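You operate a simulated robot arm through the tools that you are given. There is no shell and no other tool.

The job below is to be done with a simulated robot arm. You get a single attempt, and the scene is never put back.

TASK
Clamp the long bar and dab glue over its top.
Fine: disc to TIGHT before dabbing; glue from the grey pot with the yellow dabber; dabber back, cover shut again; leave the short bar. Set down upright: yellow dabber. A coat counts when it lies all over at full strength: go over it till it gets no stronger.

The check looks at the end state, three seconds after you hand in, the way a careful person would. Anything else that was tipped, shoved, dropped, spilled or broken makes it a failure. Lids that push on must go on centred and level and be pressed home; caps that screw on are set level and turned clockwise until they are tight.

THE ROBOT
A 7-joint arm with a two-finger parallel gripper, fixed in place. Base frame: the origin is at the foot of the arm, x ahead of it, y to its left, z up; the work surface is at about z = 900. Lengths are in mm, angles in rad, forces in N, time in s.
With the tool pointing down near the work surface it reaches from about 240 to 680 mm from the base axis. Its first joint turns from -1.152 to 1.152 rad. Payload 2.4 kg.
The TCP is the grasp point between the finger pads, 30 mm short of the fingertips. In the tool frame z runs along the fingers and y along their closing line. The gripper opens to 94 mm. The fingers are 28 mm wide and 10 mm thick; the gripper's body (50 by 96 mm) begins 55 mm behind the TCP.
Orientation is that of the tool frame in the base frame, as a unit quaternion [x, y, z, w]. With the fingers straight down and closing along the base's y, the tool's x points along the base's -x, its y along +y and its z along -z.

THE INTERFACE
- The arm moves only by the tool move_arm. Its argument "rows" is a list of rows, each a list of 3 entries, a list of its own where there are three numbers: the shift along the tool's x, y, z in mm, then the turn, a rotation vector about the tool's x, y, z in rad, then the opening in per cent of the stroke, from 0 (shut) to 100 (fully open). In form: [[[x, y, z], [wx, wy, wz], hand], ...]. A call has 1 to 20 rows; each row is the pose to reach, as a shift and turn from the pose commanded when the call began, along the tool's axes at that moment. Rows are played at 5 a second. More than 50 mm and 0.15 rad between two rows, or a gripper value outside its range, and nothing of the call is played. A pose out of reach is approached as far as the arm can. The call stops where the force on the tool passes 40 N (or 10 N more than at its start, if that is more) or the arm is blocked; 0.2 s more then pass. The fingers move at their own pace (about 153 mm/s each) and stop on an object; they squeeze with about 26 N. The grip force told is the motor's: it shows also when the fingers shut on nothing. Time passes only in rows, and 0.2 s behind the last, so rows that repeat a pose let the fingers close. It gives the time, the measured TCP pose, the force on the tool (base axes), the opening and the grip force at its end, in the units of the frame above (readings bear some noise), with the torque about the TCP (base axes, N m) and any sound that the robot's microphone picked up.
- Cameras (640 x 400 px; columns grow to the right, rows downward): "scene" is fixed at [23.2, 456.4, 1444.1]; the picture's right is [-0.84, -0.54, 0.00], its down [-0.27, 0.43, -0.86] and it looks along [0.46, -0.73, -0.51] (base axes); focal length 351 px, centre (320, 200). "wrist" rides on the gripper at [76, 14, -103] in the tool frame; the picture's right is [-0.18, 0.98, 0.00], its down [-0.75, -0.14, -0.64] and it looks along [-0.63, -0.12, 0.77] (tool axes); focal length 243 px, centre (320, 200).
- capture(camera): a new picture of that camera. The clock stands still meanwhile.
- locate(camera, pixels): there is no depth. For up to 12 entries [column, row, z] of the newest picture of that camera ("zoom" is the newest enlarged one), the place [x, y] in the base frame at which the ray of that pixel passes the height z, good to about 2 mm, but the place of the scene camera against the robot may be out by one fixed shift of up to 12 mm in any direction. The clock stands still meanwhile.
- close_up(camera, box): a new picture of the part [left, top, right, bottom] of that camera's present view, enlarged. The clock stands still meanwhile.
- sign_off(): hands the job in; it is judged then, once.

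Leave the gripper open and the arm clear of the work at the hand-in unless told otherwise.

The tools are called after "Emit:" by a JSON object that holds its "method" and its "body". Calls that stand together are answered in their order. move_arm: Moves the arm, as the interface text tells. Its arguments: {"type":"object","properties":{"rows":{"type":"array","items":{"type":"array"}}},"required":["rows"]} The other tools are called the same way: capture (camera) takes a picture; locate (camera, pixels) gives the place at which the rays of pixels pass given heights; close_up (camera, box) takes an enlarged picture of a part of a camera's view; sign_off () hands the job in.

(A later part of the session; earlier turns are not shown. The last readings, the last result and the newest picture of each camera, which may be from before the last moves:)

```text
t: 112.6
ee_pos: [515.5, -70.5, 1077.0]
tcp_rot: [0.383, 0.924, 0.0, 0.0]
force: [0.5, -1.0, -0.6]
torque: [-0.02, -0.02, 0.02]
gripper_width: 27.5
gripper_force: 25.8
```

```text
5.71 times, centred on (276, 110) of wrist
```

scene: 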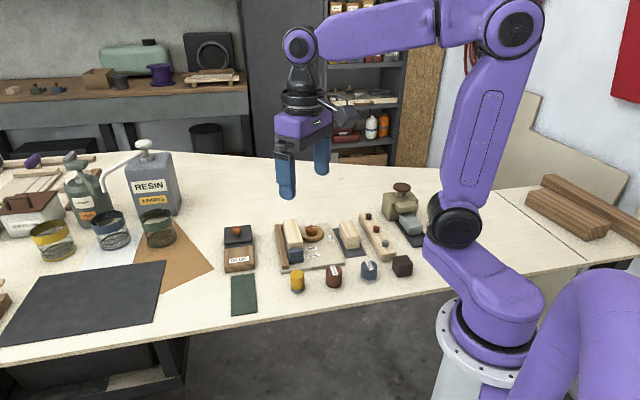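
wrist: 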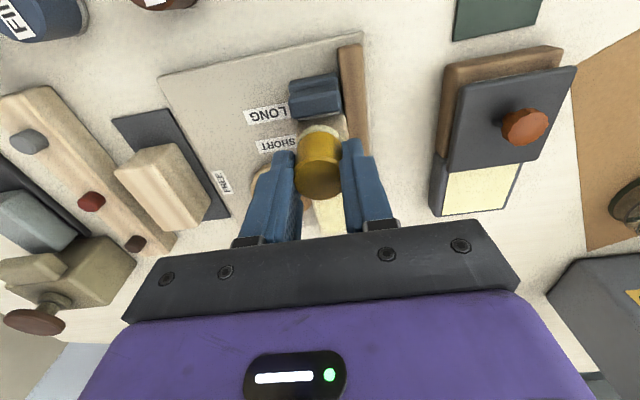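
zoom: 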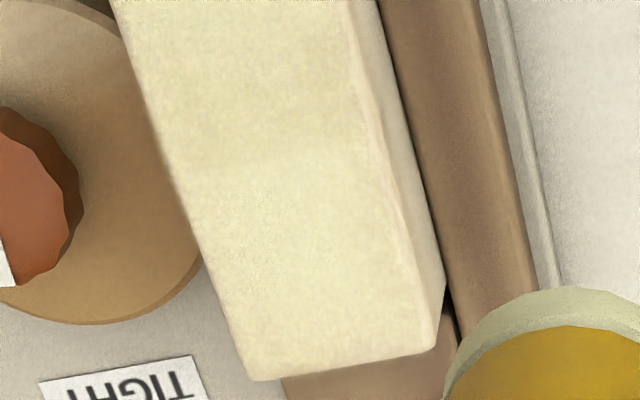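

The near end's last strip still looks paler. I reload once more and then work right over the edges with the foot centred close to them.

Emit:
{"method": "move_arm", "body": {"rows": [[[-5, 27, 0], [0, 0, 0], 15], [[-11, 54, 0], [0, 0, 0], 15], [[-16.4, 80.6, 5], [0, 0, 0], 15], [[-16.4, 80.6, 40], [0, 0, 0], 15], [[-16.4, 80.6, 70], [0, 0, 0], 15], [[-16.4, 80.6, 90], [0, 0, 0], 15], [[-16.4, 80.6, 100], [0, 0, 0], 15], [[-16.4, 80.6, 105], [0, 0, 0], 15], [[-16.4, 80.6, 106.2], [0, 0, 0], 15], [[-16.4, 80.6, 106.2], [0, 0, 0], 15]]}}

Emit:
{"method": "close_up", "body": {"camera": "scene", "box": [206, 205, 270, 245]}}

```text
t: 114.8
ee_pos: [584.8, -25.9, 972.5]
tcp_rot: [0.383, 0.924, 0.001, 0.002]
force: [-5.5, -0.4, 26.8]
torque: [-0.06, 0.25, 0.0]
gripper_width: 27.8
gripper_force: 25.9
```

```text
10.00 times, centred on (238, 225) of scene
```

zoom: 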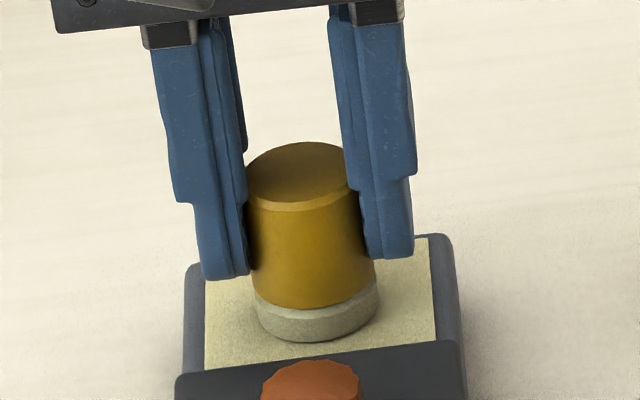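

Emit:
{"method": "move_arm", "body": {"rows": [[[0, 0, -6], [0, 0, 0], 15], [[0, 0, -30], [0, 0, 0], 15], [[0, 0, -65], [0, 0, 0], 15], [[22, -31, -75], [0, 0, 0], 15], [[44, -62, -75], [0, 0, 0], 15], [[66, -93, -75], [0, 0, 0], 15], [[88, -124.2, -70], [0, 0, 0], 15], [[88, -124.2, -45], [0, 0, 0], 15], [[88, -124.2, -34], [0, 0, 0], 15], [[88, -124.2, -29], [0, 0, 0], 15], [[88, -124.2, -27.5], [0, 0, 0], 15], [[88, -124.2, -26.4], [0, 0, 0], 15], [[88, -124.2, -26.4], [0, 0, 0], 15]]}}

Emit:
{"method": "close_up", "body": {"camera": "scene", "box": [274, 212, 322, 257]}}

```text
t: 117.6
ee_pos: [434.7, -51.1, 996.7]
tcp_rot: [0.383, 0.924, 0.001, 0.001]
force: [-1.8, 3.2, 18.0]
torque: [0.04, 0.02, 0.04]
gripper_width: 27.6
gripper_force: 25.7
```

```text
8.89 times, centred on (298, 234) of scene
```

zoom: 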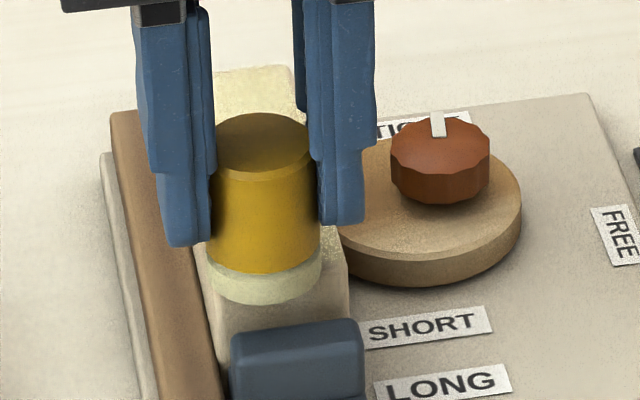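

18 N at the near edge. I sweep across it sideways (±12 mm), twice.

Emit:
{"method": "move_arm", "body": {"rows": [[[0, 6, -0.4], [0, 0, 0], 15], [[0, 12, -0.4], [0, 0, 0], 15], [[0, 6, -0.4], [0, 0, 0], 15], [[0, 0, -0.4], [0, 0, 0], 15], [[0, -6, -0.4], [0, 0, 0], 15], [[0, -12, -0.4], [0, 0, 0], 15], [[0, -6, -0.4], [0, 0, 0], 15], [[0, 0, -0.4], [0, 0, 0], 15], [[0, 6, -0.4], [0, 0, 0], 15], [[0, 12, -0.4], [0, 0, 0], 15]]}}

Emit:
{"method": "move_arm", "body": {"rows": [[[-8, 0, 0], [0, 0, 0], 15], [[-16, 0, 0], [0, 0, 0], 15], [[-24, 0, 0.1], [0, 0, 0], 15], [[-32, 0, 0.1], [0, 0, 0], 15], [[-40, 0, 0.2], [0, 0, 0], 15], [[-48, 0, 0.2], [0, 0, 0], 15]]}}

Emit:
{"method": "move_arm", "body": {"rows": [[[-8, 0, 0], [0, 0, 0], 15], [[-16, 0, 0], [0, 0, 0], 15], [[-24, 0, 0.1], [0, 0, 0], 15], [[-32, 0, 0.1], [0, 0, 0], 15], [[-40, 0, 0.1], [0, 0, 0], 15], [[-48, 0, 0.1], [0, 0, 0], 15]]}}

```text
t: 119.8
ee_pos: [443.7, -42.9, 996.5]
tcp_rot: [0.383, 0.924, 0.0, 0.0]
force: [-0.7, 0.0, 0.3]
torque: [0.0, -0.01, 0.01]
gripper_width: 27.9
gripper_force: 26.0
```

```text
t: 121.2
ee_pos: [477.8, -76.5, 997.0]
tcp_rot: [0.383, 0.924, 0.001, 0.0]
force: [-0.5, 1.7, 3.1]
torque: [0.01, 0.02, -0.03]
gripper_width: 28.1
gripper_force: 25.6
```

```text
t: 122.6
ee_pos: [511.3, -109.2, 996.8]
tcp_rot: [0.382, 0.924, 0.001, -0.001]
force: [-2.2, 2.1, 9.5]
torque: [0.02, 0.19, -0.03]
gripper_width: 27.9
gripper_force: 25.8
```

Light at the near end, 9.5 N at the far end. I sweep the far edge sideways, then return on the disc-side edge with a bit more pressure.

Emit:
{"method": "move_arm", "body": {"rows": [[[0, -6, 0], [0, 0, 0], 15], [[0, -12, 0], [0, 0, 0], 15], [[0, -18, 0], [0, 0, 0], 15], [[0, -24, 0], [0, 0, 0], 15], [[0, -18, 0], [0, 0, 0], 15], [[0, -12, 0], [0, 0, 0], 15], [[0, -6, 0], [0, 0, 0], 15], [[0, 0, 0], [0, 0, 0], 15], [[0, -8, 0], [0, 0, 0], 15], [[0, -16, 0], [0, 0, 0], 15], [[0, -24, 0], [0, 0, 0], 15]]}}

Emit:
{"method": "move_arm", "body": {"rows": [[[8, 0, 0.2], [0, 0, 0], 15], [[16, 0, 0.2], [0, 0, 0], 15], [[24, 0, 0.2], [0, 0, 0], 15], [[32, 0, 0.2], [0, 0, 0], 15], [[40, 0, 0.2], [0, 0, 0], 15], [[48, 0, 0.2], [0, 0, 0], 15]]}}

Emit:
{"method": "move_arm", "body": {"rows": [[[8, 0, 0.1], [0, 0, 0], 15], [[16, 0, 0.1], [0, 0, 0], 15], [[24, 0, 0.1], [0, 0, 0], 15], [[32, 0, 0.1], [0, 0, 0], 15], [[40, 0, 0.1], [0, 0, 0], 15], [[48, 0, 0.1], [0, 0, 0], 15]]}}

```text
t: 125.0
ee_pos: [493.9, -128.2, 996.8]
tcp_rot: [0.383, 0.924, 0.001, 0.001]
force: [3.7, 4.0, 14.6]
torque: [0.18, -0.09, 0.01]
gripper_width: 27.5
gripper_force: 26.3
```

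```text
t: 126.4
ee_pos: [458.9, -93.3, 996.6]
tcp_rot: [0.383, 0.924, 0.0, 0.001]
force: [3.7, -3.5, 15.8]
torque: [-0.13, -0.16, -0.02]
gripper_width: 27.8
gripper_force: 26.0
```

```text
t: 127.8
ee_pos: [425.9, -60.2, 997.0]
tcp_rot: [0.383, 0.924, 0.0, 0.001]
force: [5.2, -5.0, 18.8]
torque: [-0.29, -0.27, 0.03]
gripper_width: 27.9
gripper_force: 26.0
```

Now across the near edge again with firm contact, then the middle lane to the far end.

Emit:
{"method": "move_arm", "body": {"rows": [[[0, 6, 0], [0, 0, 0], 15], [[0, 12, 0], [0, 0, 0], 15], [[0, 18, 0], [0, 0, 0], 15], [[0, 24, 0.1], [0, 0, 0], 15]]}}

Emit:
{"method": "move_arm", "body": {"rows": [[[0, -6, 0], [0, 0, 0], 15], [[0, -12, 0], [0, 0, 0], 15], [[0, -18, 0], [0, 0, 0], 15], [[0, -24, 0], [0, 0, 0], 15], [[0, -18, 0], [0, 0, 0], 15], [[0, -12, 0], [0, 0, 0], 15]]}}

Emit:
{"method": "move_arm", "body": {"rows": [[[-8, 0, 0], [0, 0, 0], 15], [[-16, 0, 0], [0, 0, 0], 15], [[-24, 0, 0], [0, 0, 0], 15], [[-32, 0, 0], [0, 0, 0], 15], [[-40, 0, 0], [0, 0, 0], 15], [[-48, 0, 0], [0, 0, 0], 15]]}}

Emit:
{"method": "move_arm", "body": {"rows": [[[-8, 0, 0], [0, 0, 0], 15], [[-16, 0, 0], [0, 0, 0], 15], [[-24, 0, 0], [0, 0, 0], 15], [[-32, 0, 0], [0, 0, 0], 15], [[-40, 0, 0], [0, 0, 0], 15], [[-46, 0, 0], [0, 0, 0], 15]]}}

```text
t: 128.8
ee_pos: [442.9, -43.4, 996.3]
tcp_rot: [0.383, 0.924, 0.0, 0.0]
force: [-7.8, -7.1, 28.7]
torque: [-0.6, 0.29, -0.08]
gripper_width: 27.6
gripper_force: 25.7
```

```text
t: 130.2
ee_pos: [434.7, -52.4, 996.4]
tcp_rot: [0.383, 0.924, 0.001, -0.001]
force: [-5.2, -6.5, 22.1]
torque: [-0.48, 0.19, -0.07]
gripper_width: 28.0
gripper_force: 25.7
```

```text
t: 131.6
ee_pos: [468.2, -84.3, 996.5]
tcp_rot: [0.383, 0.924, 0.0, 0.0]
force: [-1.1, 2.0, 4.2]
torque: [0.05, 0.04, -0.02]
gripper_width: 28.1
gripper_force: 25.5
```

```text
t: 133.0
ee_pos: [499.8, -118.4, 997.1]
tcp_rot: [0.382, 0.924, 0.0, 0.0]
force: [-1.0, 0.2, 0.2]
torque: [0.0, -0.04, 0.01]
gripper_width: 27.8
gripper_force: 25.9
```

Now I lift, step aside and inspect the coat again.

Emit:
{"method": "move_arm", "body": {"rows": [[[0, 0, -8], [0, 0, 0], 15], [[0, 0, -35], [0, 0, 0], 15], [[5, 15, -65], [0, 0, 0], 15], [[12, 32, -75], [0, 0, 0], 15], [[22, 44, -80], [0, 0, 0], 15], [[22, 44, -80], [0, 0, 0], 15]]}}

Emit:
{"method": "close_up", "body": {"camera": "wrist", "box": [216, 5, 296, 75]}}

Emit:
{"method": "close_up", "body": {"camera": "wrist", "box": [236, 75, 316, 145]}}

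Emit:
{"method": "close_up", "body": {"camera": "scene", "box": [274, 212, 322, 257]}}

Emit:
{"method": "close_up", "body": {"camera": "scene", "box": [190, 170, 318, 250]}}

```text
t: 134.4
ee_pos: [515.8, -71.4, 1075.4]
tcp_rot: [0.382, 0.924, 0.0, -0.001]
force: [-0.2, 0.1, -0.7]
torque: [0.0, 0.02, 0.02]
gripper_width: 27.7
gripper_force: 25.8
```

```text
5.71 times, centred on (256, 40) of wrist
```

zoom: 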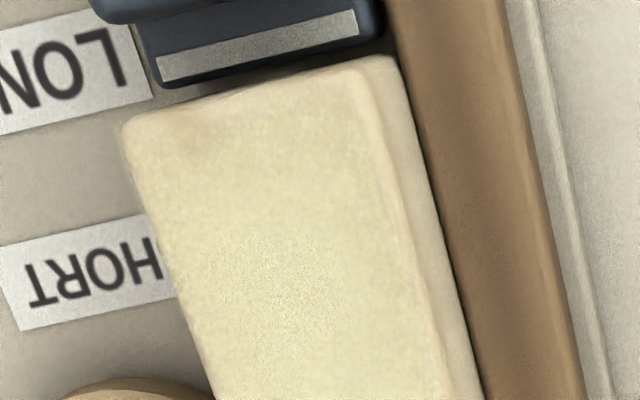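

```text
5.71 times, centred on (276, 110) of wrist
```

zoom: 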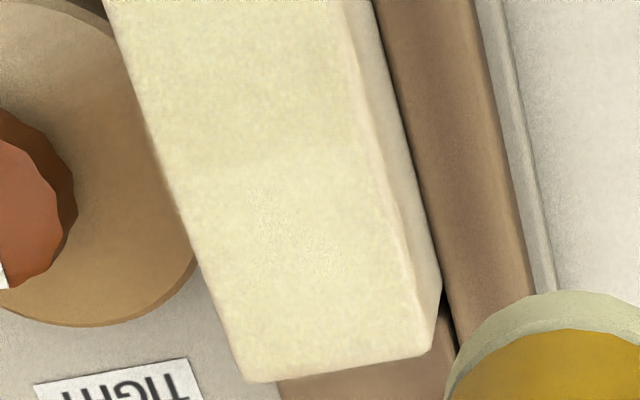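

```text
8.89 times, centred on (298, 234) of scene
```

zoom: 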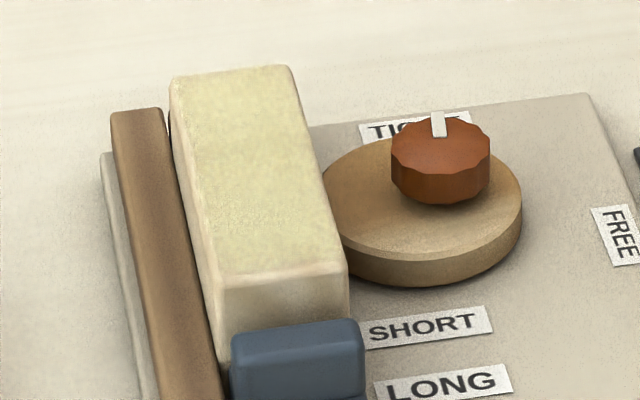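

```text
5.00 times, centred on (254, 210) of scene
```

zoom: 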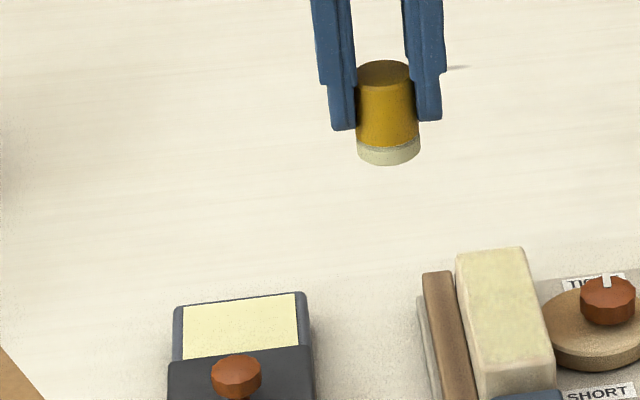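

The coat is nearly even now; a slightly tan patch remains at the near disc-side corner. One more reload and a full careful round.

Emit:
{"method": "move_arm", "body": {"rows": [[[-5, 27, 0], [0, 0, 0], 15], [[-11, 54, 0], [0, 0, 0], 15], [[-16.4, 80.6, 5], [0, 0, 0], 15], [[-16.4, 80.6, 40], [0, 0, 0], 15], [[-16.4, 80.6, 70], [0, 0, 0], 15], [[-16.4, 80.6, 90], [0, 0, 0], 15], [[-16.4, 80.6, 99], [0, 0, 0], 15], [[-16.4, 80.6, 103.5], [0, 0, 0], 15], [[-16.4, 80.6, 105], [0, 0, 0], 15], [[-16.4, 80.6, 105], [0, 0, 0], 15]]}}

```text
t: 136.6
ee_pos: [586.4, -24.8, 971.7]
tcp_rot: [0.383, 0.924, 0.0, 0.0]
force: [-3.0, 0.4, 9.0]
torque: [0.01, 0.11, 0.0]
gripper_width: 27.6
gripper_force: 26.1
```

Reloaded (9 N contact). Over to the near end, disc-side corner.

Emit:
{"method": "move_arm", "body": {"rows": [[[0, 0, -6], [0, 0, 0], 15], [[0, 0, -30], [0, 0, 0], 15], [[0, 0, -65], [0, 0, 0], 15], [[22, -33, -75], [0, 0, 0], 15], [[44, -66, -75], [0, 0, 0], 15], [[66, -100, -75], [0, 0, 0], 15], [[86, -134, -70], [0, 0, 0], 15], [[86, -134, -45], [0, 0, 0], 15], [[86, -134, -34], [0, 0, 0], 15], [[86, -134, -28], [0, 0, 0], 15], [[86, -134, -26], [0, 0, 0], 15], [[86, -134, -25], [0, 0, 0], 15], [[86, -134, -25], [0, 0, 0], 15]]}}

Emit:
{"method": "move_arm", "body": {"rows": [[[0, 5, 0], [0, 0, 0], 15], [[0, 10, 0], [0, 0, 0], 15], [[0, 15, 0], [0, 0, 0], 15], [[0, 20, 0], [0, 0, 0], 15], [[-6, 20, 0], [0, 0, 0], 15], [[-6, 15, 0], [0, 0, 0], 15], [[-6, 10, 0], [0, 0, 0], 15], [[-6, 5, 0], [0, 0, 0], 15], [[-6, 0, 0], [0, 0, 0], 15]]}}

```text
t: 139.4
ee_pos: [428.5, -59.5, 996.4]
tcp_rot: [0.382, 0.924, 0.0, 0.0]
force: [-1.7, 0.2, 7.9]
torque: [-0.04, 0.03, 0.0]
gripper_width: 27.9
gripper_force: 25.8
```

```text
t: 141.4
ee_pos: [435.1, -63.1, 996.5]
tcp_rot: [0.383, 0.924, 0.001, 0.001]
force: [5.3, 4.5, 19.5]
torque: [0.23, -0.23, -0.01]
gripper_width: 27.6
gripper_force: 25.9
```

Firm contact. I now zigzag across the bar, working toward the far end.

Emit:
{"method": "move_arm", "body": {"rows": [[[-7, 0, 0], [0, 0, 0], 15], [[-7, 7, 0], [0, 0, 0], 15], [[-7, 14, 0], [0, 0, 0], 15], [[-7, 20, 0], [0, 0, 0], 15], [[-14, 20, 0], [0, 0, 0], 15], [[-14, 13, 0], [0, 0, 0], 15], [[-14, 6, 0], [0, 0, 0], 15], [[-14, 0, 0], [0, 0, 0], 15], [[-21, 0, 0], [0, 0, 0], 15], [[-21, 7, 0], [0, 0, 0], 15], [[-21, 14, 0], [0, 0, 0], 15], [[-21, 20, 0], [0, 0, 0], 15], [[-28, 20, 0], [0, 0, 0], 15], [[-28, 13, 0], [0, 0, 0], 15], [[-28, 6, 0], [0, 0, 0], 15], [[-28, 0, 0], [0, 0, 0], 15]]}}

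Emit:
{"method": "move_arm", "body": {"rows": [[[-7, 0, 0], [0, 0, 0], 15], [[-7, 7, 0], [0, 0, 0], 15], [[-7, 14, 0], [0, 0, 0], 15], [[-7, 20, 0], [0, 0, 0], 15], [[-14, 20, 0], [0, 0, 0], 15], [[-14, 13, 0], [0, 0, 0], 15], [[-14, 6, 0], [0, 0, 0], 15], [[-14, 0, 0], [0, 0, 0], 15], [[-21, 0, 0], [0, 0, 0], 15], [[-21, 7, 0], [0, 0, 0], 15], [[-21, 14, 0], [0, 0, 0], 15], [[-21, 20, 0], [0, 0, 0], 15], [[-28, 20, 0], [0, 0, 0], 15], [[-28, 13, 0], [0, 0, 0], 15], [[-28, 6, 0], [0, 0, 0], 15], [[-28, 0, 0], [0, 0, 0], 15]]}}

```text
t: 141.9
ee_pos: [437.4, -67.0, 996.5]
tcp_rot: [0.383, 0.924, -0.001, -0.004]
force: [-2.8, 1.0, 12.6]
torque: [0.0, 0.08, -0.03]
gripper_width: 27.7
gripper_force: 25.9
stopped in row 2: the force on the tool passed its limit at 41 N (the readings are from after the stop); the commanded pose is now the measured one
```

```text
t: 143.8
ee_pos: [451.0, -78.6, 996.9]
tcp_rot: [0.382, 0.924, 0.0, -0.003]
force: [-1.3, 1.5, 9.5]
torque: [-0.02, 0.0, -0.01]
gripper_width: 27.8
gripper_force: 25.9
stopped in row 9: the force on the tool passed its limit at 45 N (the readings are from after the stop); the commanded pose is now the measured one
```

The force limit tripped during the zigzag. I lift off and check that nothing has shifted.

Emit:
{"method": "move_arm", "body": {"rows": [[[0, 0, -8], [0, 0, 0], 15], [[0, 0, -35], [0, 0, 0], 15], [[-10, 15, -65], [0, 0, 0], 15], [[-30, 35, -75], [0, 0, 0], 15], [[-50, 55, -80], [0, 0, 0], 15], [[-50, 55, -80], [0, 0, 0], 15]]}}

Emit:
{"method": "capture", "body": {"camera": "wrist"}}

Emit:
{"method": "close_up", "body": {"camera": "wrist", "box": [200, 0, 360, 150]}}

Emit:
{"method": "close_up", "body": {"camera": "scene", "box": [274, 212, 322, 257]}}

Emit:
{"method": "close_up", "body": {"camera": "scene", "box": [210, 170, 430, 320]}}

```text
t: 145.2
ee_pos: [527.3, -74.9, 1075.0]
tcp_rot: [0.382, 0.924, -0.001, -0.004]
force: [0.8, -0.2, 0.5]
torque: [0.02, -0.01, -0.02]
gripper_width: 27.9
gripper_force: 26.1
```

```text
taken
```

wrist: 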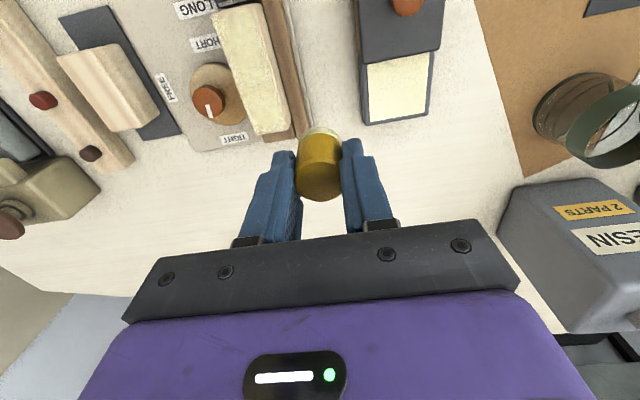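

```text
2.67 times, centred on (280, 75) of wrist
```

zoom: 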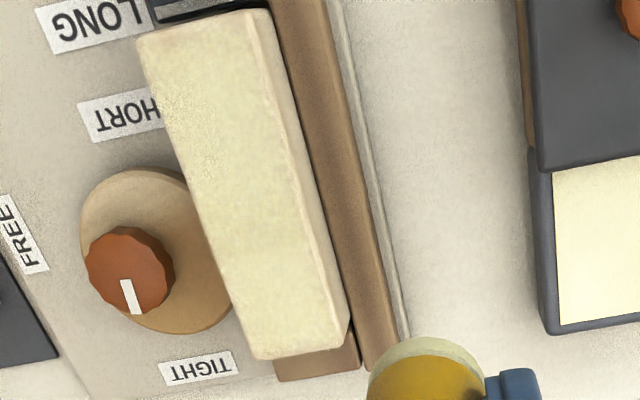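

```text
8.89 times, centred on (298, 234) of scene
```

zoom: 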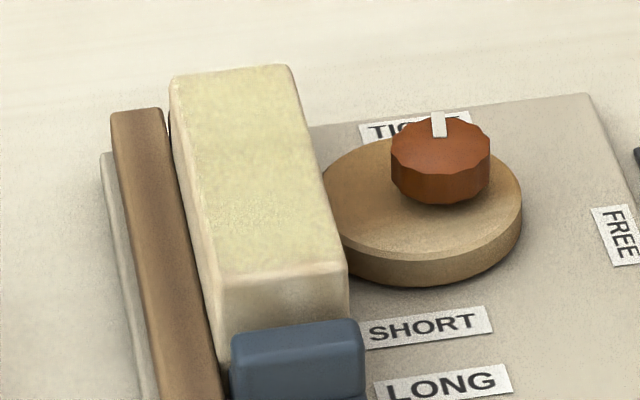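

```text
2.67 times, centred on (320, 245) of scene
```

zoom: 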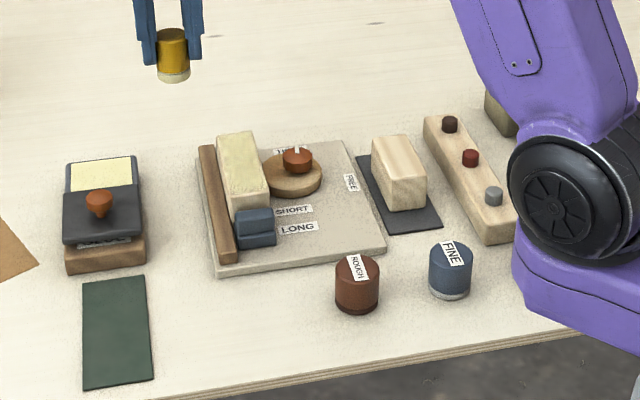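

Everything is in place, and the coat looks even. I finish the far half: over to the far end with a small tilt correction, then touch down gently.

Emit:
{"method": "move_arm", "body": {"rows": [[[-6, -25, 0], [-0.005, -0.0066, 0], 15], [[-11.6, -57.7, 10], [-0.005, -0.0066, 0], 15], [[-11.6, -57.7, 40], [-0.005, -0.0066, 0], 15], [[-11.6, -57.7, 65], [-0.005, -0.0066, 0], 15], [[-11.6, -57.7, 75], [-0.005, -0.0066, 0], 15], [[-11.6, -57.7, 77], [-0.005, -0.0066, 0], 15], [[-11.6, -57.7, 77], [-0.005, -0.0066, 0], 15]]}}

```text
t: 146.8
ee_pos: [491.8, -122.4, 999.1]
tcp_rot: [0.382, 0.924, 0.001, 0.0]
force: [-0.8, 0.0, -0.4]
torque: [-0.01, 0.01, -0.02]
gripper_width: 27.7
gripper_force: 25.7
```

Emit:
{"method": "move_arm", "body": {"rows": [[[0, 0, 0.8], [0, 0, 0], 15], [[0, 0, 1.6], [0, 0, 0], 15], [[0, 0, 2.2], [0, 0, 0], 15]]}}

```text
t: 147.7
ee_pos: [491.8, -122.9, 996.4]
tcp_rot: [0.381, 0.925, 0.001, 0.001]
force: [-0.8, 0.6, 7.4]
torque: [0.01, 0.04, -0.02]
gripper_width: 27.5
gripper_force: 25.7
```

7.4 N. Now zigzag from the far end toward the middle.

Emit:
{"method": "move_arm", "body": {"rows": [[[0, 7, 0], [0, 0, 0], 15], [[0, 14, 0], [0, 0, 0], 15], [[0, 20, 0], [0, 0, 0], 15], [[7, 20, 0], [0, 0, 0], 15], [[7, 13, 0], [0, 0, 0], 15], [[7, 6, 0], [0, 0, 0], 15], [[7, 0, 0], [0, 0, 0], 15], [[14, 0, 0], [0, 0, 0], 15], [[14, 7, 0], [0, 0, 0], 15], [[14, 14, 0], [0, 0, 0], 15], [[14, 20, 0], [0, 0, 0], 15]]}}

Emit:
{"method": "move_arm", "body": {"rows": [[[7, 0, 0], [0, 0, 0], 15], [[7, -7, 0], [0, 0, 0], 15], [[7, -14, 0], [0, 0, 0], 15], [[7, -20, 0], [0, 0, 0], 15], [[14, -20, 0], [0, 0, 0], 15], [[14, -13, 0], [0, 0, 0], 15], [[14, -6, 0], [0, 0, 0], 15], [[14, 0, 0], [0, 0, 0], 15], [[21, 0, 0], [0, 0, 0], 15], [[21, -7, 0], [0, 0, 0], 15], [[21, -14, 0], [0, 0, 0], 15], [[21, -20, 0], [0, 0, 0], 15]]}}

Emit:
{"method": "move_arm", "body": {"rows": [[[7, 0, 0], [0, 0, 0], 15], [[7, 7, 0], [0, 0, 0], 15], [[7, 14, 0], [0, 0, 0], 15], [[7, 20, 0], [0, 0, 0], 15], [[14, 20, 0], [0, 0, 0], 15], [[14, 13, 0], [0, 0, 0], 15], [[14, 6, 0], [0, 0, 0], 15], [[14, 0, 0], [0, 0, 0], 15], [[21, 0, 0], [0, 0, 0], 15], [[21, 7, 0], [0, 0, 0], 15], [[21, 14, 0], [0, 0, 0], 15], [[21, 20, 0], [0, 0, 0], 15]]}}

```text
t: 150.1
ee_pos: [496.9, -98.7, 996.3]
tcp_rot: [0.382, 0.924, 0.001, 0.0]
force: [-2.2, -3.9, 10.0]
torque: [-0.25, 0.1, -0.03]
gripper_width: 27.9
gripper_force: 26.6
```

```text
t: 152.7
ee_pos: [468.1, -98.4, 996.5]
tcp_rot: [0.382, 0.924, 0.001, 0.002]
force: [5.3, 6.2, 21.8]
torque: [0.25, -0.25, 0.0]
gripper_width: 28.0
gripper_force: 26.4
```

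```text
t: 155.2
ee_pos: [465.8, -68.4, 997.1]
tcp_rot: [0.382, 0.924, 0.001, -0.001]
force: [-4.0, -3.6, 13.2]
torque: [-0.28, 0.17, -0.03]
gripper_width: 27.9
gripper_force: 26.0
```

Continuing the zigzag to the near end, easing 0.4 mm.

Emit:
{"method": "move_arm", "body": {"rows": [[[7, 0, -0.4], [0, 0, 0], 15], [[7, -7, -0.4], [0, 0, 0], 15], [[7, -14, -0.4], [0, 0, 0], 15], [[7, -20, -0.4], [0, 0, 0], 15], [[14, -20, -0.4], [0, 0, 0], 15], [[14, -13, -0.4], [0, 0, 0], 15], [[14, -6, -0.4], [0, 0, 0], 15], [[14, 0, -0.4], [0, 0, 0], 15], [[21, 0, -0.4], [0, 0, 0], 15], [[21, -7, -0.4], [0, 0, 0], 15], [[21, -14, -0.4], [0, 0, 0], 15], [[21, -20, -0.4], [0, 0, 0], 15]]}}

Emit:
{"method": "move_arm", "body": {"rows": [[[7, 0, -0.2], [0, 0, 0], 15], [[7, 7, -0.2], [0, 0, 0], 15], [[7, 14, -0.2], [0, 0, 0], 15], [[7, 20, -0.2], [0, 0, 0], 15], [[14, 20, -0.2], [0, 0, 0], 15], [[14, 13, -0.2], [0, 0, 0], 15], [[14, 6, -0.2], [0, 0, 0], 15], [[14, 0, -0.2], [0, 0, 0], 15]]}}

Emit:
{"method": "move_arm", "body": {"rows": [[[0, 0, -8], [0, 0, 0], 15], [[0, 0, -35], [0, 0, 0], 15], [[-20, 15, -65], [0, 0, 0], 15], [[-45, 33, -75], [0, 0, 0], 15], [[-68, 54, -80], [0, 0, 0], 15], [[-68, 54, -80], [0, 0, 0], 15]]}}

Emit:
{"method": "close_up", "body": {"camera": "wrist", "box": [200, 0, 360, 150]}}

Emit:
{"method": "close_up", "body": {"camera": "scene", "box": [274, 212, 322, 257]}}

Emit:
{"method": "close_up", "body": {"camera": "scene", "box": [190, 170, 318, 250]}}

```text
t: 157.8
ee_pos: [437.7, -68.6, 995.4]
tcp_rot: [0.382, 0.924, 0.001, -0.001]
force: [-0.3, -0.4, -0.2]
torque: [0.02, 0.0, 0.0]
gripper_width: 27.9
gripper_force: 26.4
```

```text
t: 159.7
ee_pos: [428.5, -59.4, 996.6]
tcp_rot: [0.382, 0.924, 0.001, 0.0]
force: [0.1, 1.2, 1.4]
torque: [0.05, -0.03, -0.02]
gripper_width: 27.8
gripper_force: 26.7
```

```text
t: 161.1
ee_pos: [515.8, -69.4, 1075.6]
tcp_rot: [0.382, 0.924, 0.0, 0.0]
force: [-0.3, 0.7, 0.0]
torque: [-0.04, 0.0, -0.02]
gripper_width: 27.8
gripper_force: 26.0
```

```text
2.67 times, centred on (280, 75) of wrist
```

zoom: 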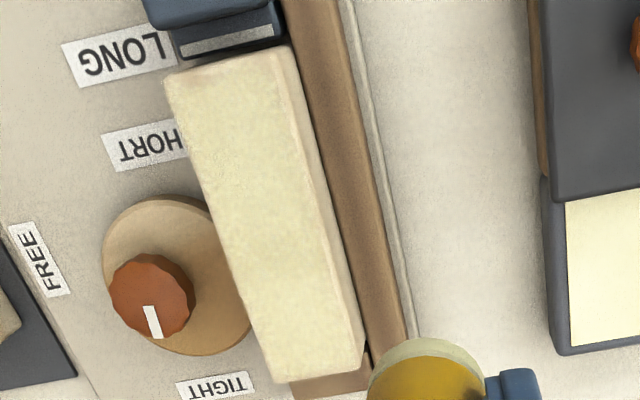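

```text
8.89 times, centred on (298, 234) of scene
```

zoom: 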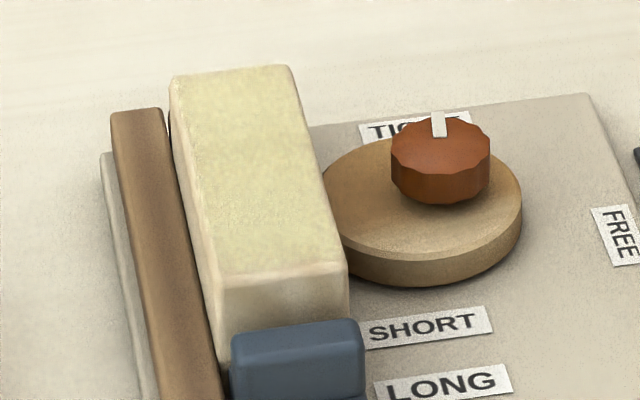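

```text
5.00 times, centred on (254, 210) of scene
```

zoom: 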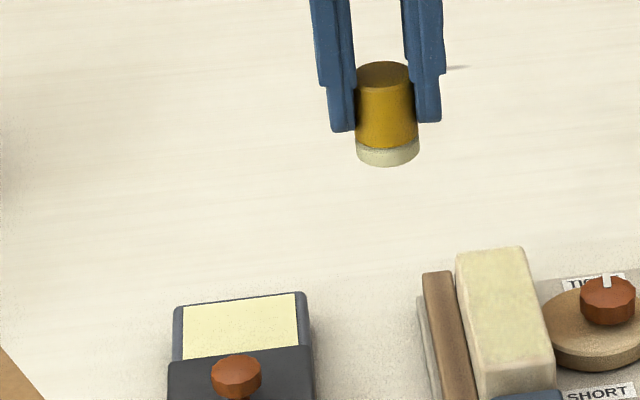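

Emit:
{"method": "close_up", "body": {"camera": "wrist", "box": [216, 5, 296, 75]}}

Emit:
{"method": "close_up", "body": {"camera": "wrist", "box": [236, 75, 316, 145]}}

```text
5.71 times, centred on (256, 40) of wrist
```

zoom: 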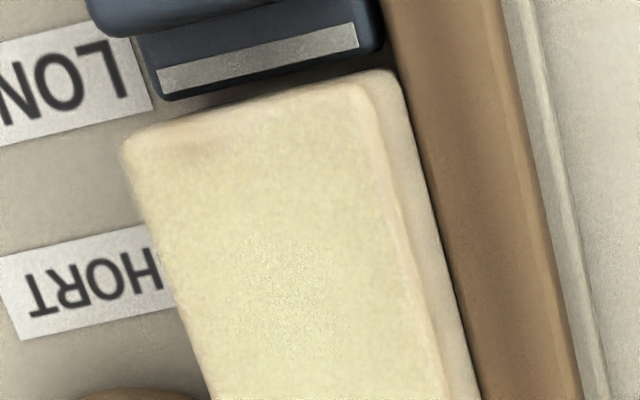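

```text
5.71 times, centred on (276, 110) of wrist
```

zoom: 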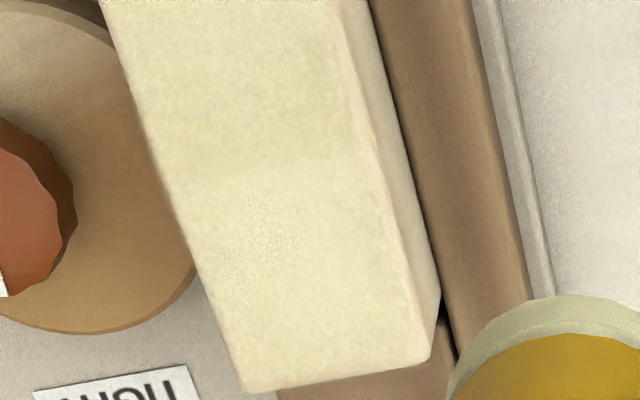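

I move the camera nearer to the bar's near end to judge the tan corner properly.

Emit:
{"method": "move_arm", "body": {"rows": [[[20, 0, 0], [0, 0, 0], 15], [[40, 0, 10], [0, 0, 0], 15], [[60, 0, 25], [0, 0, 0], 15], [[60, 0, 35], [0, 0, 0], 15], [[60, 0, 35], [0, 0, 0], 15]]}}

Emit:
{"method": "close_up", "body": {"camera": "wrist", "box": [200, 40, 328, 160]}}

Emit:
{"method": "capture", "body": {"camera": "wrist"}}

```text
t: 162.2
ee_pos: [470.5, -24.8, 1042.6]
tcp_rot: [0.382, 0.924, 0.002, 0.0]
force: [-0.2, 0.9, -0.7]
torque: [-0.01, 0.0, -0.02]
gripper_width: 27.7
gripper_force: 26.0
```

```text
3.33 times, centred on (264, 100) of wrist
```

zoom: 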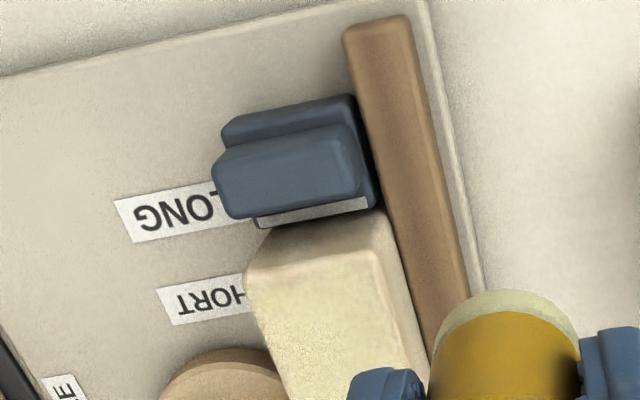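

```text
taken
```

wrist: 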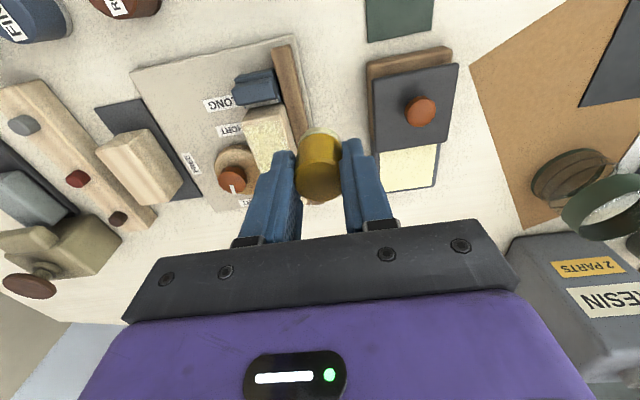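

Emit:
{"method": "close_up", "body": {"camera": "wrist", "box": [238, 95, 302, 155]}}

Emit:
{"method": "close_up", "body": {"camera": "scene", "box": [280, 214, 312, 249]}}

```text
6.67 times, centred on (270, 125) of wrist
```

zoom: 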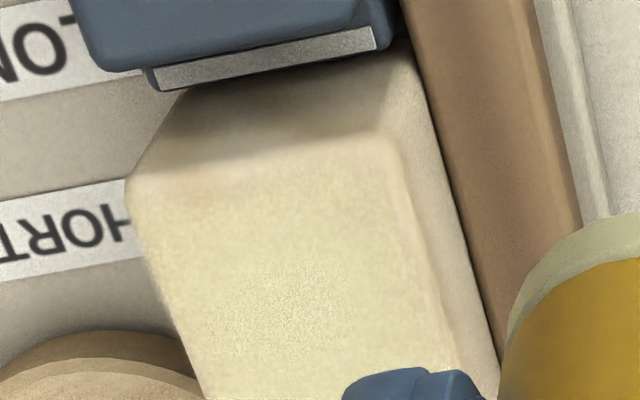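

```text
11.43 times, centred on (296, 232) of scene
```

zoom: 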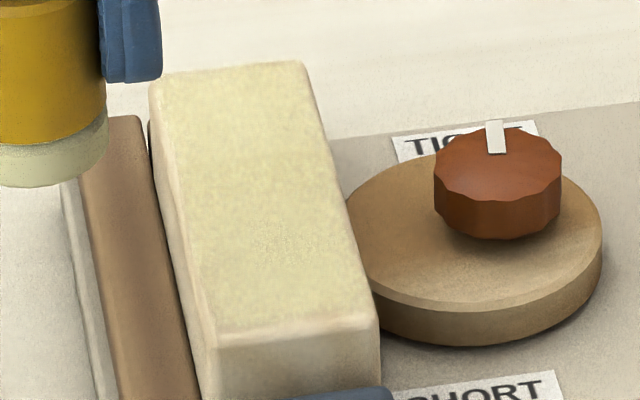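

What looked like a pale strip is mostly the uncoated front face and the rounded edge. To be safe I give the disc-side near corner one more firm pass.

Emit:
{"method": "move_arm", "body": {"rows": [[[2, -27, 0], [0, 0, 0], 15], [[4, -54.5, 5], [0, 0, 0], 15], [[4, -54.5, 30], [0, 0, 0], 15], [[4, -54.5, 42], [0, 0, 0], 15], [[4, -54.5, 44], [0, 0, 0], 15], [[4, -54.5, 45.5], [0, 0, 0], 15], [[4, -54.5, 45.5], [0, 0, 0], 15]]}}

```text
t: 163.8
ee_pos: [430.2, -62.1, 997.1]
tcp_rot: [0.382, 0.924, 0.001, 0.0]
force: [-2.9, -1.0, 9.5]
torque: [-0.02, 0.11, 0.04]
gripper_width: 27.8
gripper_force: 26.2
```

Emit:
{"method": "move_arm", "body": {"rows": [[[4, 0, 0.2], [0, 0, 0], 15], [[4, -4, 0.2], [0, 0, 0], 15], [[-4, -4, 0.2], [0, 0, 0], 15], [[-12, -4, 0.2], [0, 0, 0], 15], [[-20, -4, 0.2], [0, 0, 0], 15], [[-12, -2, 0.2], [0, 0, 0], 15], [[-4, 0, 0.2], [0, 0, 0], 15], [[4, 2, 0.2], [0, 0, 0], 15], [[4, 8, 0.2], [0, 0, 0], 15], [[4, 14, 0.2], [0, 0, 0], 15], [[4, 20, 0.2], [0, 0, 0], 15]]}}

Emit:
{"method": "move_arm", "body": {"rows": [[[-4, 0, 0], [0, 0, 0], 15], [[-4, -7, 0], [0, 0, 0], 15], [[-4, -14, 0], [0, 0, 0], 15], [[-4, -21, 0], [0, 0, 0], 15], [[4, -21, 0], [0, 0, 0], 15], [[4, -14, 0], [0, 0, 0], 15], [[4, -7, 0], [0, 0, 0], 15], [[4, 2, 0], [0, 0, 0], 15], [[-8, 2, 0], [0, 0, 0], 15], [[-16, 2, 0], [0, 0, 0], 15]]}}

```text
t: 166.2
ee_pos: [442.8, -45.8, 996.6]
tcp_rot: [0.382, 0.924, 0.0, -0.001]
force: [-7.9, -7.5, 29.4]
torque: [-0.58, 0.29, -0.1]
gripper_width: 27.7
gripper_force: 25.9
```

```text
t: 168.4
ee_pos: [455.8, -53.7, 996.6]
tcp_rot: [0.382, 0.924, 0.002, 0.0]
force: [-4.3, 5.3, 16.8]
torque: [0.17, 0.23, -0.06]
gripper_width: 27.5
gripper_force: 25.9
```

Firm contact. One last stroke along the fence-side edge to the far end, then lift and look.

Emit:
{"method": "move_arm", "body": {"rows": [[[-8, 0, 0], [0, 0, 0], 15], [[-16, 0, 0], [0, 0, 0], 15], [[-24, 0, 0], [0, 0, 0], 15], [[-32, 0, 0], [0, 0, 0], 15], [[-40, 0, 0], [0, 0, 0], 15], [[-48, 0, 0], [0, 0, 0], 15], [[-56, 0, 0], [0, 0, 0], 15], [[-64, 0, 0], [0, 0, 0], 15], [[-70, 0, 0], [0, 0, 0], 15]]}}

Emit:
{"method": "move_arm", "body": {"rows": [[[0, -8, 0], [0, 0, 0], 15], [[0, -16, 0], [0, 0, 0], 15], [[0, -22, 0], [0, 0, 0], 15], [[8, -22, 0], [0, 0, 0], 15], [[16, -22, 0], [0, 0, 0], 15], [[24, -22, 0], [0, 0, 0], 15], [[32, -22, 0], [0, 0, 0], 15], [[40, -22, 0], [0, 0, 0], 15], [[48, -22, 0], [0, 0, 0], 15], [[56, -22, 0], [0, 0, 0], 15], [[64, -22, 0], [0, 0, 0], 15]]}}

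Emit:
{"method": "move_arm", "body": {"rows": [[[0, 0, -8], [0, 0, 0], 15], [[0, 0, -35], [0, 0, 0], 15], [[-10, 15, -65], [0, 0, 0], 15], [[-30, 33, -75], [0, 0, 0], 15], [[-55, 54, -80], [0, 0, 0], 15], [[-55, 54, -80], [0, 0, 0], 15]]}}

Emit:
{"method": "close_up", "body": {"camera": "wrist", "box": [200, 0, 360, 150]}}

Emit:
{"method": "close_up", "body": {"camera": "scene", "box": [274, 212, 322, 257]}}

```text
t: 170.4
ee_pos: [503.8, -104.4, 997.4]
tcp_rot: [0.382, 0.924, 0.001, 0.0]
force: [-2.4, 2.9, 10.8]
torque: [0.1, 0.19, -0.03]
gripper_width: 27.6
gripper_force: 26.1
```

```text
t: 172.8
ee_pos: [444.8, -76.3, 996.0]
tcp_rot: [0.382, 0.924, 0.001, 0.002]
force: [5.9, -6.9, 26.1]
torque: [-0.31, -0.24, -0.02]
gripper_width: 27.8
gripper_force: 26.0
```

```text
t: 174.2
ee_pos: [519.0, -75.2, 1075.3]
tcp_rot: [0.382, 0.924, 0.001, -0.001]
force: [0.2, -0.3, 0.0]
torque: [-0.05, -0.03, 0.03]
gripper_width: 28.0
gripper_force: 25.6
```

```text
2.67 times, centred on (280, 75) of wrist
```

zoom: 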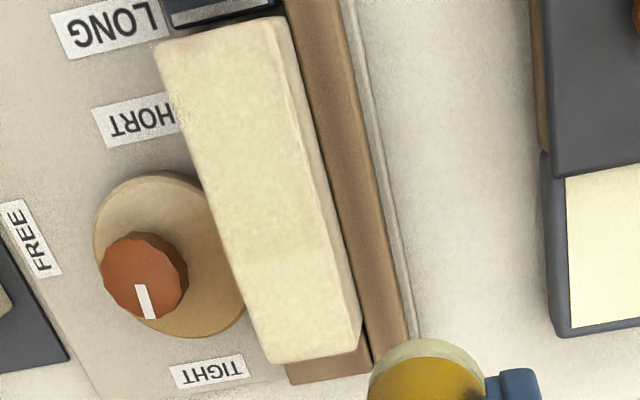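

```text
8.89 times, centred on (298, 234) of scene
```

zoom: 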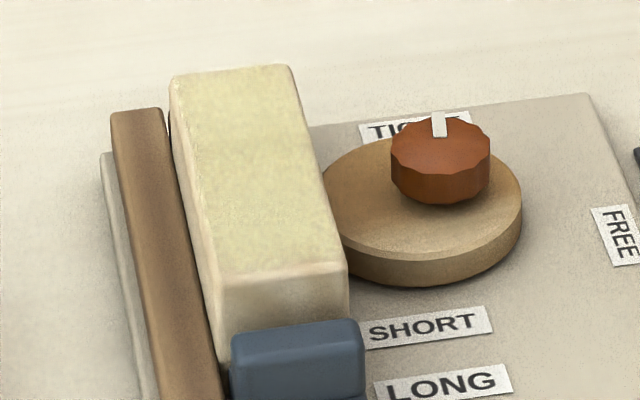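

The coat gets no stronger and lies all over. Now the dabber goes back to its place at (368.2,21.5); I carry it around the jig at height first.

Emit:
{"method": "move_arm", "body": {"rows": [[[24, 17, 0], [0, 0, 0], 15], [[47, 34, 0], [0, 0, 0], 15], [[70, 50, 0], [0, 0, 0], 15], [[96, 28, 5], [0, 0, 0], 15], [[122, 6, 10], [0, 0, 0], 15], [[149, -16, 15], [0, 0, 0], 15], [[175, -38.3, 20], [0, 0, 0], 15], [[175, -38.3, 40], [0, 0, 0], 15], [[175, -38.3, 40], [0, 0, 0], 15]]}}

Emit:
{"method": "capture", "body": {"camera": "wrist"}}

Emit:
{"method": "close_up", "body": {"camera": "scene", "box": [233, 215, 361, 305]}}

```text
t: 176.2
ee_pos: [368.8, 20.4, 1036.2]
tcp_rot: [0.382, 0.924, 0.001, -0.001]
force: [-0.3, 0.2, -0.2]
torque: [-0.04, -0.01, 0.01]
gripper_width: 27.6
gripper_force: 25.9
```

```text
taken
```

wrist: 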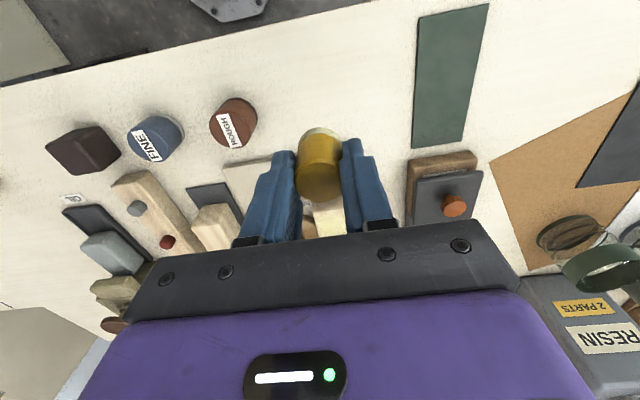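

```text
4.44 times, centred on (297, 260) of scene
```

zoom: 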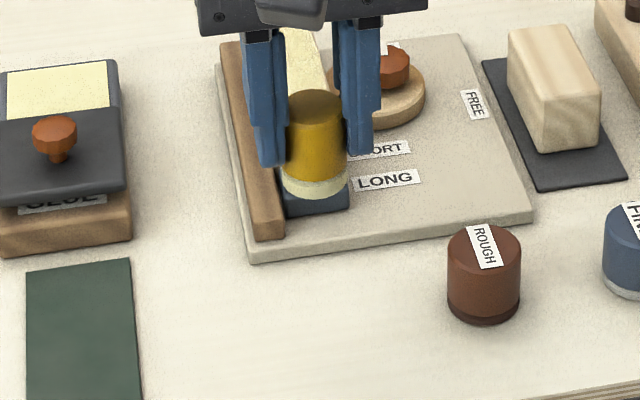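

At the spot. I go down to just above the table.

Emit:
{"method": "move_arm", "body": {"rows": [[[0, 0.8, 25], [0, 0, 0], 15], [[0, 0.8, 50], [0, 0, 0], 15], [[0, 0.8, 70], [0, 0, 0], 15], [[0, 0.8, 82], [0, 0, 0], 15], [[0, 0.8, 86], [0, 0, 0], 15], [[0, 0.8, 86], [0, 0, 0], 15]]}}

Emit:
{"method": "close_up", "body": {"camera": "scene", "box": [265, 245, 329, 305]}}

```text
t: 177.7
ee_pos: [370.0, 21.0, 949.4]
tcp_rot: [0.381, 0.925, 0.001, 0.001]
force: [0.0, 0.4, -0.1]
torque: [0.0, -0.02, 0.0]
gripper_width: 27.7
gripper_force: 26.2
```

```text
6.67 times, centred on (297, 275) of scene
```

zoom: 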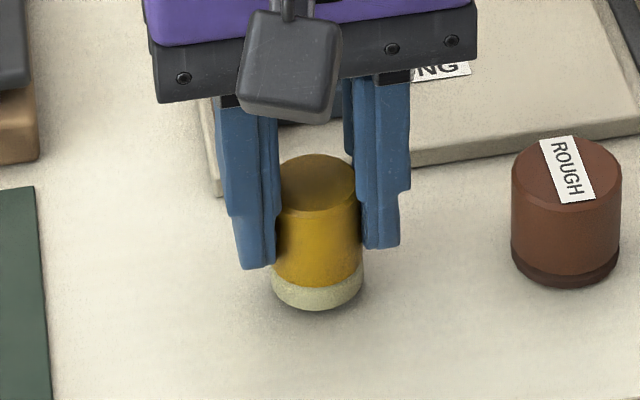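

The dabber is about 2 mm off its original spot; I correct that and lower in small steps until it stands.

Emit:
{"method": "move_arm", "body": {"rows": [[[0.7, -1.4, 0.5], [0, 0, 0], 15], [[0.7, -1.4, 1.2], [0, 0, 0], 15], [[0.7, -1.4, 1.9], [0, 0, 0], 15], [[0.7, -1.4, 2.4], [0, 0, 0], 15]]}}

```text
t: 178.7
ee_pos: [370.1, 21.8, 948.2]
tcp_rot: [0.381, 0.924, 0.001, 0.0]
force: [0.2, -1.0, 0.4]
torque: [0.0, 0.02, -0.01]
gripper_width: 28.0
gripper_force: 25.6
```

Emit:
{"method": "move_arm", "body": {"rows": [[[0, 0, 0.5], [0, 0, 0], 15], [[0, 0, 1.0], [0, 0, 0], 15], [[0, 0, 1.0], [0, 0, 0], 15]]}}

```text
t: 179.4
ee_pos: [369.0, 21.3, 946.3]
tcp_rot: [0.382, 0.924, 0.001, 0.0]
force: [-0.8, -1.4, 7.1]
torque: [-0.09, 0.04, -0.02]
gripper_width: 28.1
gripper_force: 25.9
```

It stands on the table (7 N). I ease 0.4 mm, open, and check before rising.

Emit:
{"method": "move_arm", "body": {"rows": [[[0, 0, -0.4], [0, 0, 0], 15], [[0, 0, -0.4], [0, 0, 0], 28], [[0, 0, -0.4], [0, 0, 0], 33], [[0, 0, -0.4], [0, 0, 0], 40], [[0, 0, -0.4], [0, 0, 0], 48], [[0, 0, -0.4], [0, 0, 0], 48]]}}

Emit:
{"method": "close_up", "body": {"camera": "scene", "box": [265, 245, 329, 305]}}

Emit:
{"method": "close_up", "body": {"camera": "wrist", "box": [224, 90, 416, 210]}}

```text
t: 180.8
ee_pos: [369.3, 20.6, 947.1]
tcp_rot: [0.382, 0.924, 0.001, 0.0]
force: [-1.0, 0.2, 0.4]
torque: [0.02, 0.03, 0.02]
gripper_width: 45.0
gripper_force: 0.1
```

```text
6.67 times, centred on (297, 275) of scene
```

zoom: 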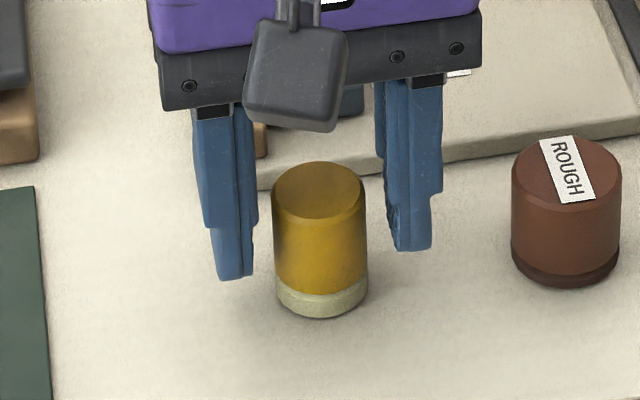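

```text
3.33 times, centred on (320, 150) of wrist
```

zoom: 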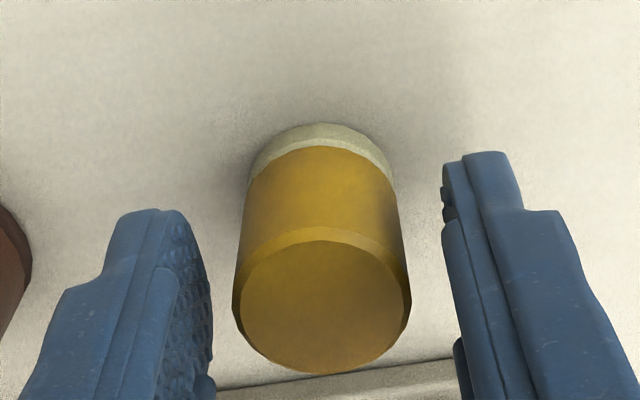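

The dabber stands upright at its original spot. I rise straight up, then go to the cover's knob at (533.7,26), turning back to the orientation used for sliding.

Emit:
{"method": "move_arm", "body": {"rows": [[[0, 0, -15], [0, 0, 0], 48], [[0, 0, -45], [0, 0, 0], 48], [[0, 0, -75], [0, 0, 0], 48], [[0, 0, -95], [0, 0, 0], 48]]}}

Emit:
{"method": "move_arm", "body": {"rows": [[[-10, 11, 0], [0, 0, -0.144], 48], [[-20, 22, 0], [0, 0, -0.288], 48], [[-31, 33, 0], [0, 0, -0.432], 48], [[-41, 44, 0], [0, 0, -0.576], 48], [[-51, 55, 0], [0, 0, -0.72], 48], [[-61, 66, 0], [0, 0, -0.864], 48], [[-72, 76, 0], [0, 0, -1.008], 48], [[-82, 87, 0], [0, 0, -1.152], 48], [[-92, 98, 0], [0, 0, -1.296], 48], [[-102, 109, 0], [0, 0, -1.44], 48], [[-112.5, 120, 0], [0, 0, -1.577], 48], [[-112.5, 120, 0], [0, 0, -1.577], 48]]}}

Emit:
{"method": "capture", "body": {"camera": "wrist"}}

Emit:
{"method": "close_up", "body": {"camera": "wrist", "box": [224, 60, 416, 180]}}

Emit:
{"method": "close_up", "body": {"camera": "scene", "box": [265, 245, 329, 305]}}

```text
t: 181.8
ee_pos: [367.7, 20.7, 1043.6]
tcp_rot: [0.381, 0.924, 0.0, -0.001]
force: [0.5, -0.3, 0.9]
torque: [0.0, 0.03, -0.02]
gripper_width: 45.2
gripper_force: 0.1
```

```text
t: 184.4
ee_pos: [533.9, 25.7, 1041.1]
tcp_rot: [-0.387, 0.922, 0.001, 0.0]
force: [-0.4, 0.3, 1.0]
torque: [0.03, 0.02, 0.0]
gripper_width: 45.0
gripper_force: 0.1
```

```text
taken
```

wrist: 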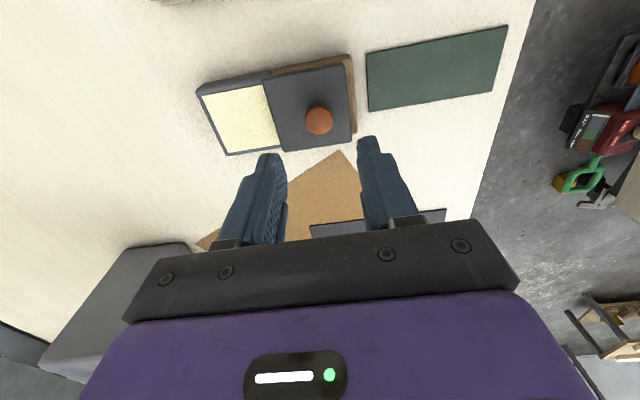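

```text
3.33 times, centred on (320, 120) of wrist
```

zoom: 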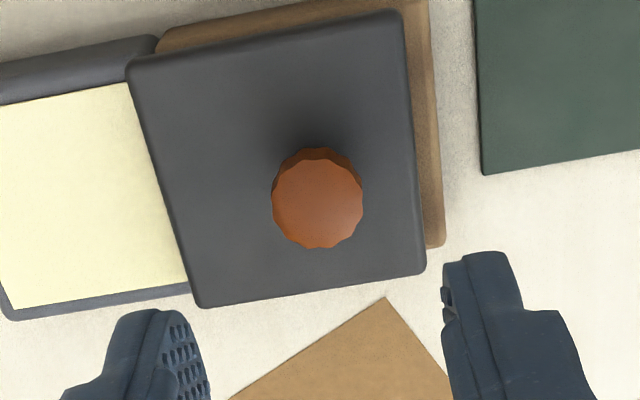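

```text
6.67 times, centred on (297, 275) of scene
```

zoom: 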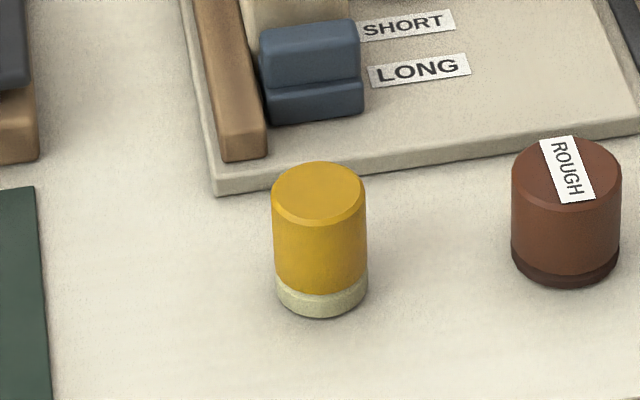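

The knob is right under the tool axis. I descend around it to the earlier grip height (≈ 972) and close.

Emit:
{"method": "move_arm", "body": {"rows": [[[0, -0.3, 20], [0, 0, 0], 48], [[0, -0.3, 42], [0, 0, 0], 48], [[0, -0.3, 58], [0, 0, 0], 48], [[0, -0.3, 66], [0, 0, 0], 46], [[0, -0.3, 69], [0, 0, 0], 45], [[0, -0.3, 69], [0, 0, 0], 45]]}}

Emit:
{"method": "close_up", "body": {"camera": "wrist", "box": [224, 80, 416, 200]}}

```text
t: 185.8
ee_pos: [532.7, 25.9, 972.3]
tcp_rot: [-0.386, 0.922, 0.001, 0.002]
force: [-0.1, 1.0, 0.3]
torque: [0.03, -0.05, 0.02]
gripper_width: 42.2
gripper_force: 0.1
```

```text
3.33 times, centred on (320, 140) of wrist
```

zoom: 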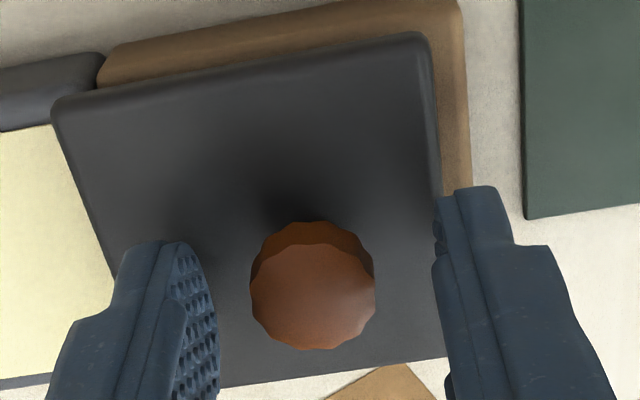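

The knob is about 2 mm left of centre; I shift and close on it.

Emit:
{"method": "move_arm", "body": {"rows": [[[0, -1, 0], [0, 0, 0], 45], [[0, -2, 0], [0, 0, 0], 40], [[0, -2, 0], [0, 0, 0], 28], [[0, -2, 0], [0, 0, 0], 15], [[0, -2, 0], [0, 0, 0], 8], [[0, -2, 0], [0, 0, 0], 8]]}}

```text
t: 187.2
ee_pos: [534.3, 24.9, 973.0]
tcp_rot: [-0.386, 0.923, 0.002, 0.001]
force: [-0.1, -0.6, 0.1]
torque: [-0.22, 0.22, 0.01]
gripper_width: 21.8
gripper_force: 45.5
```

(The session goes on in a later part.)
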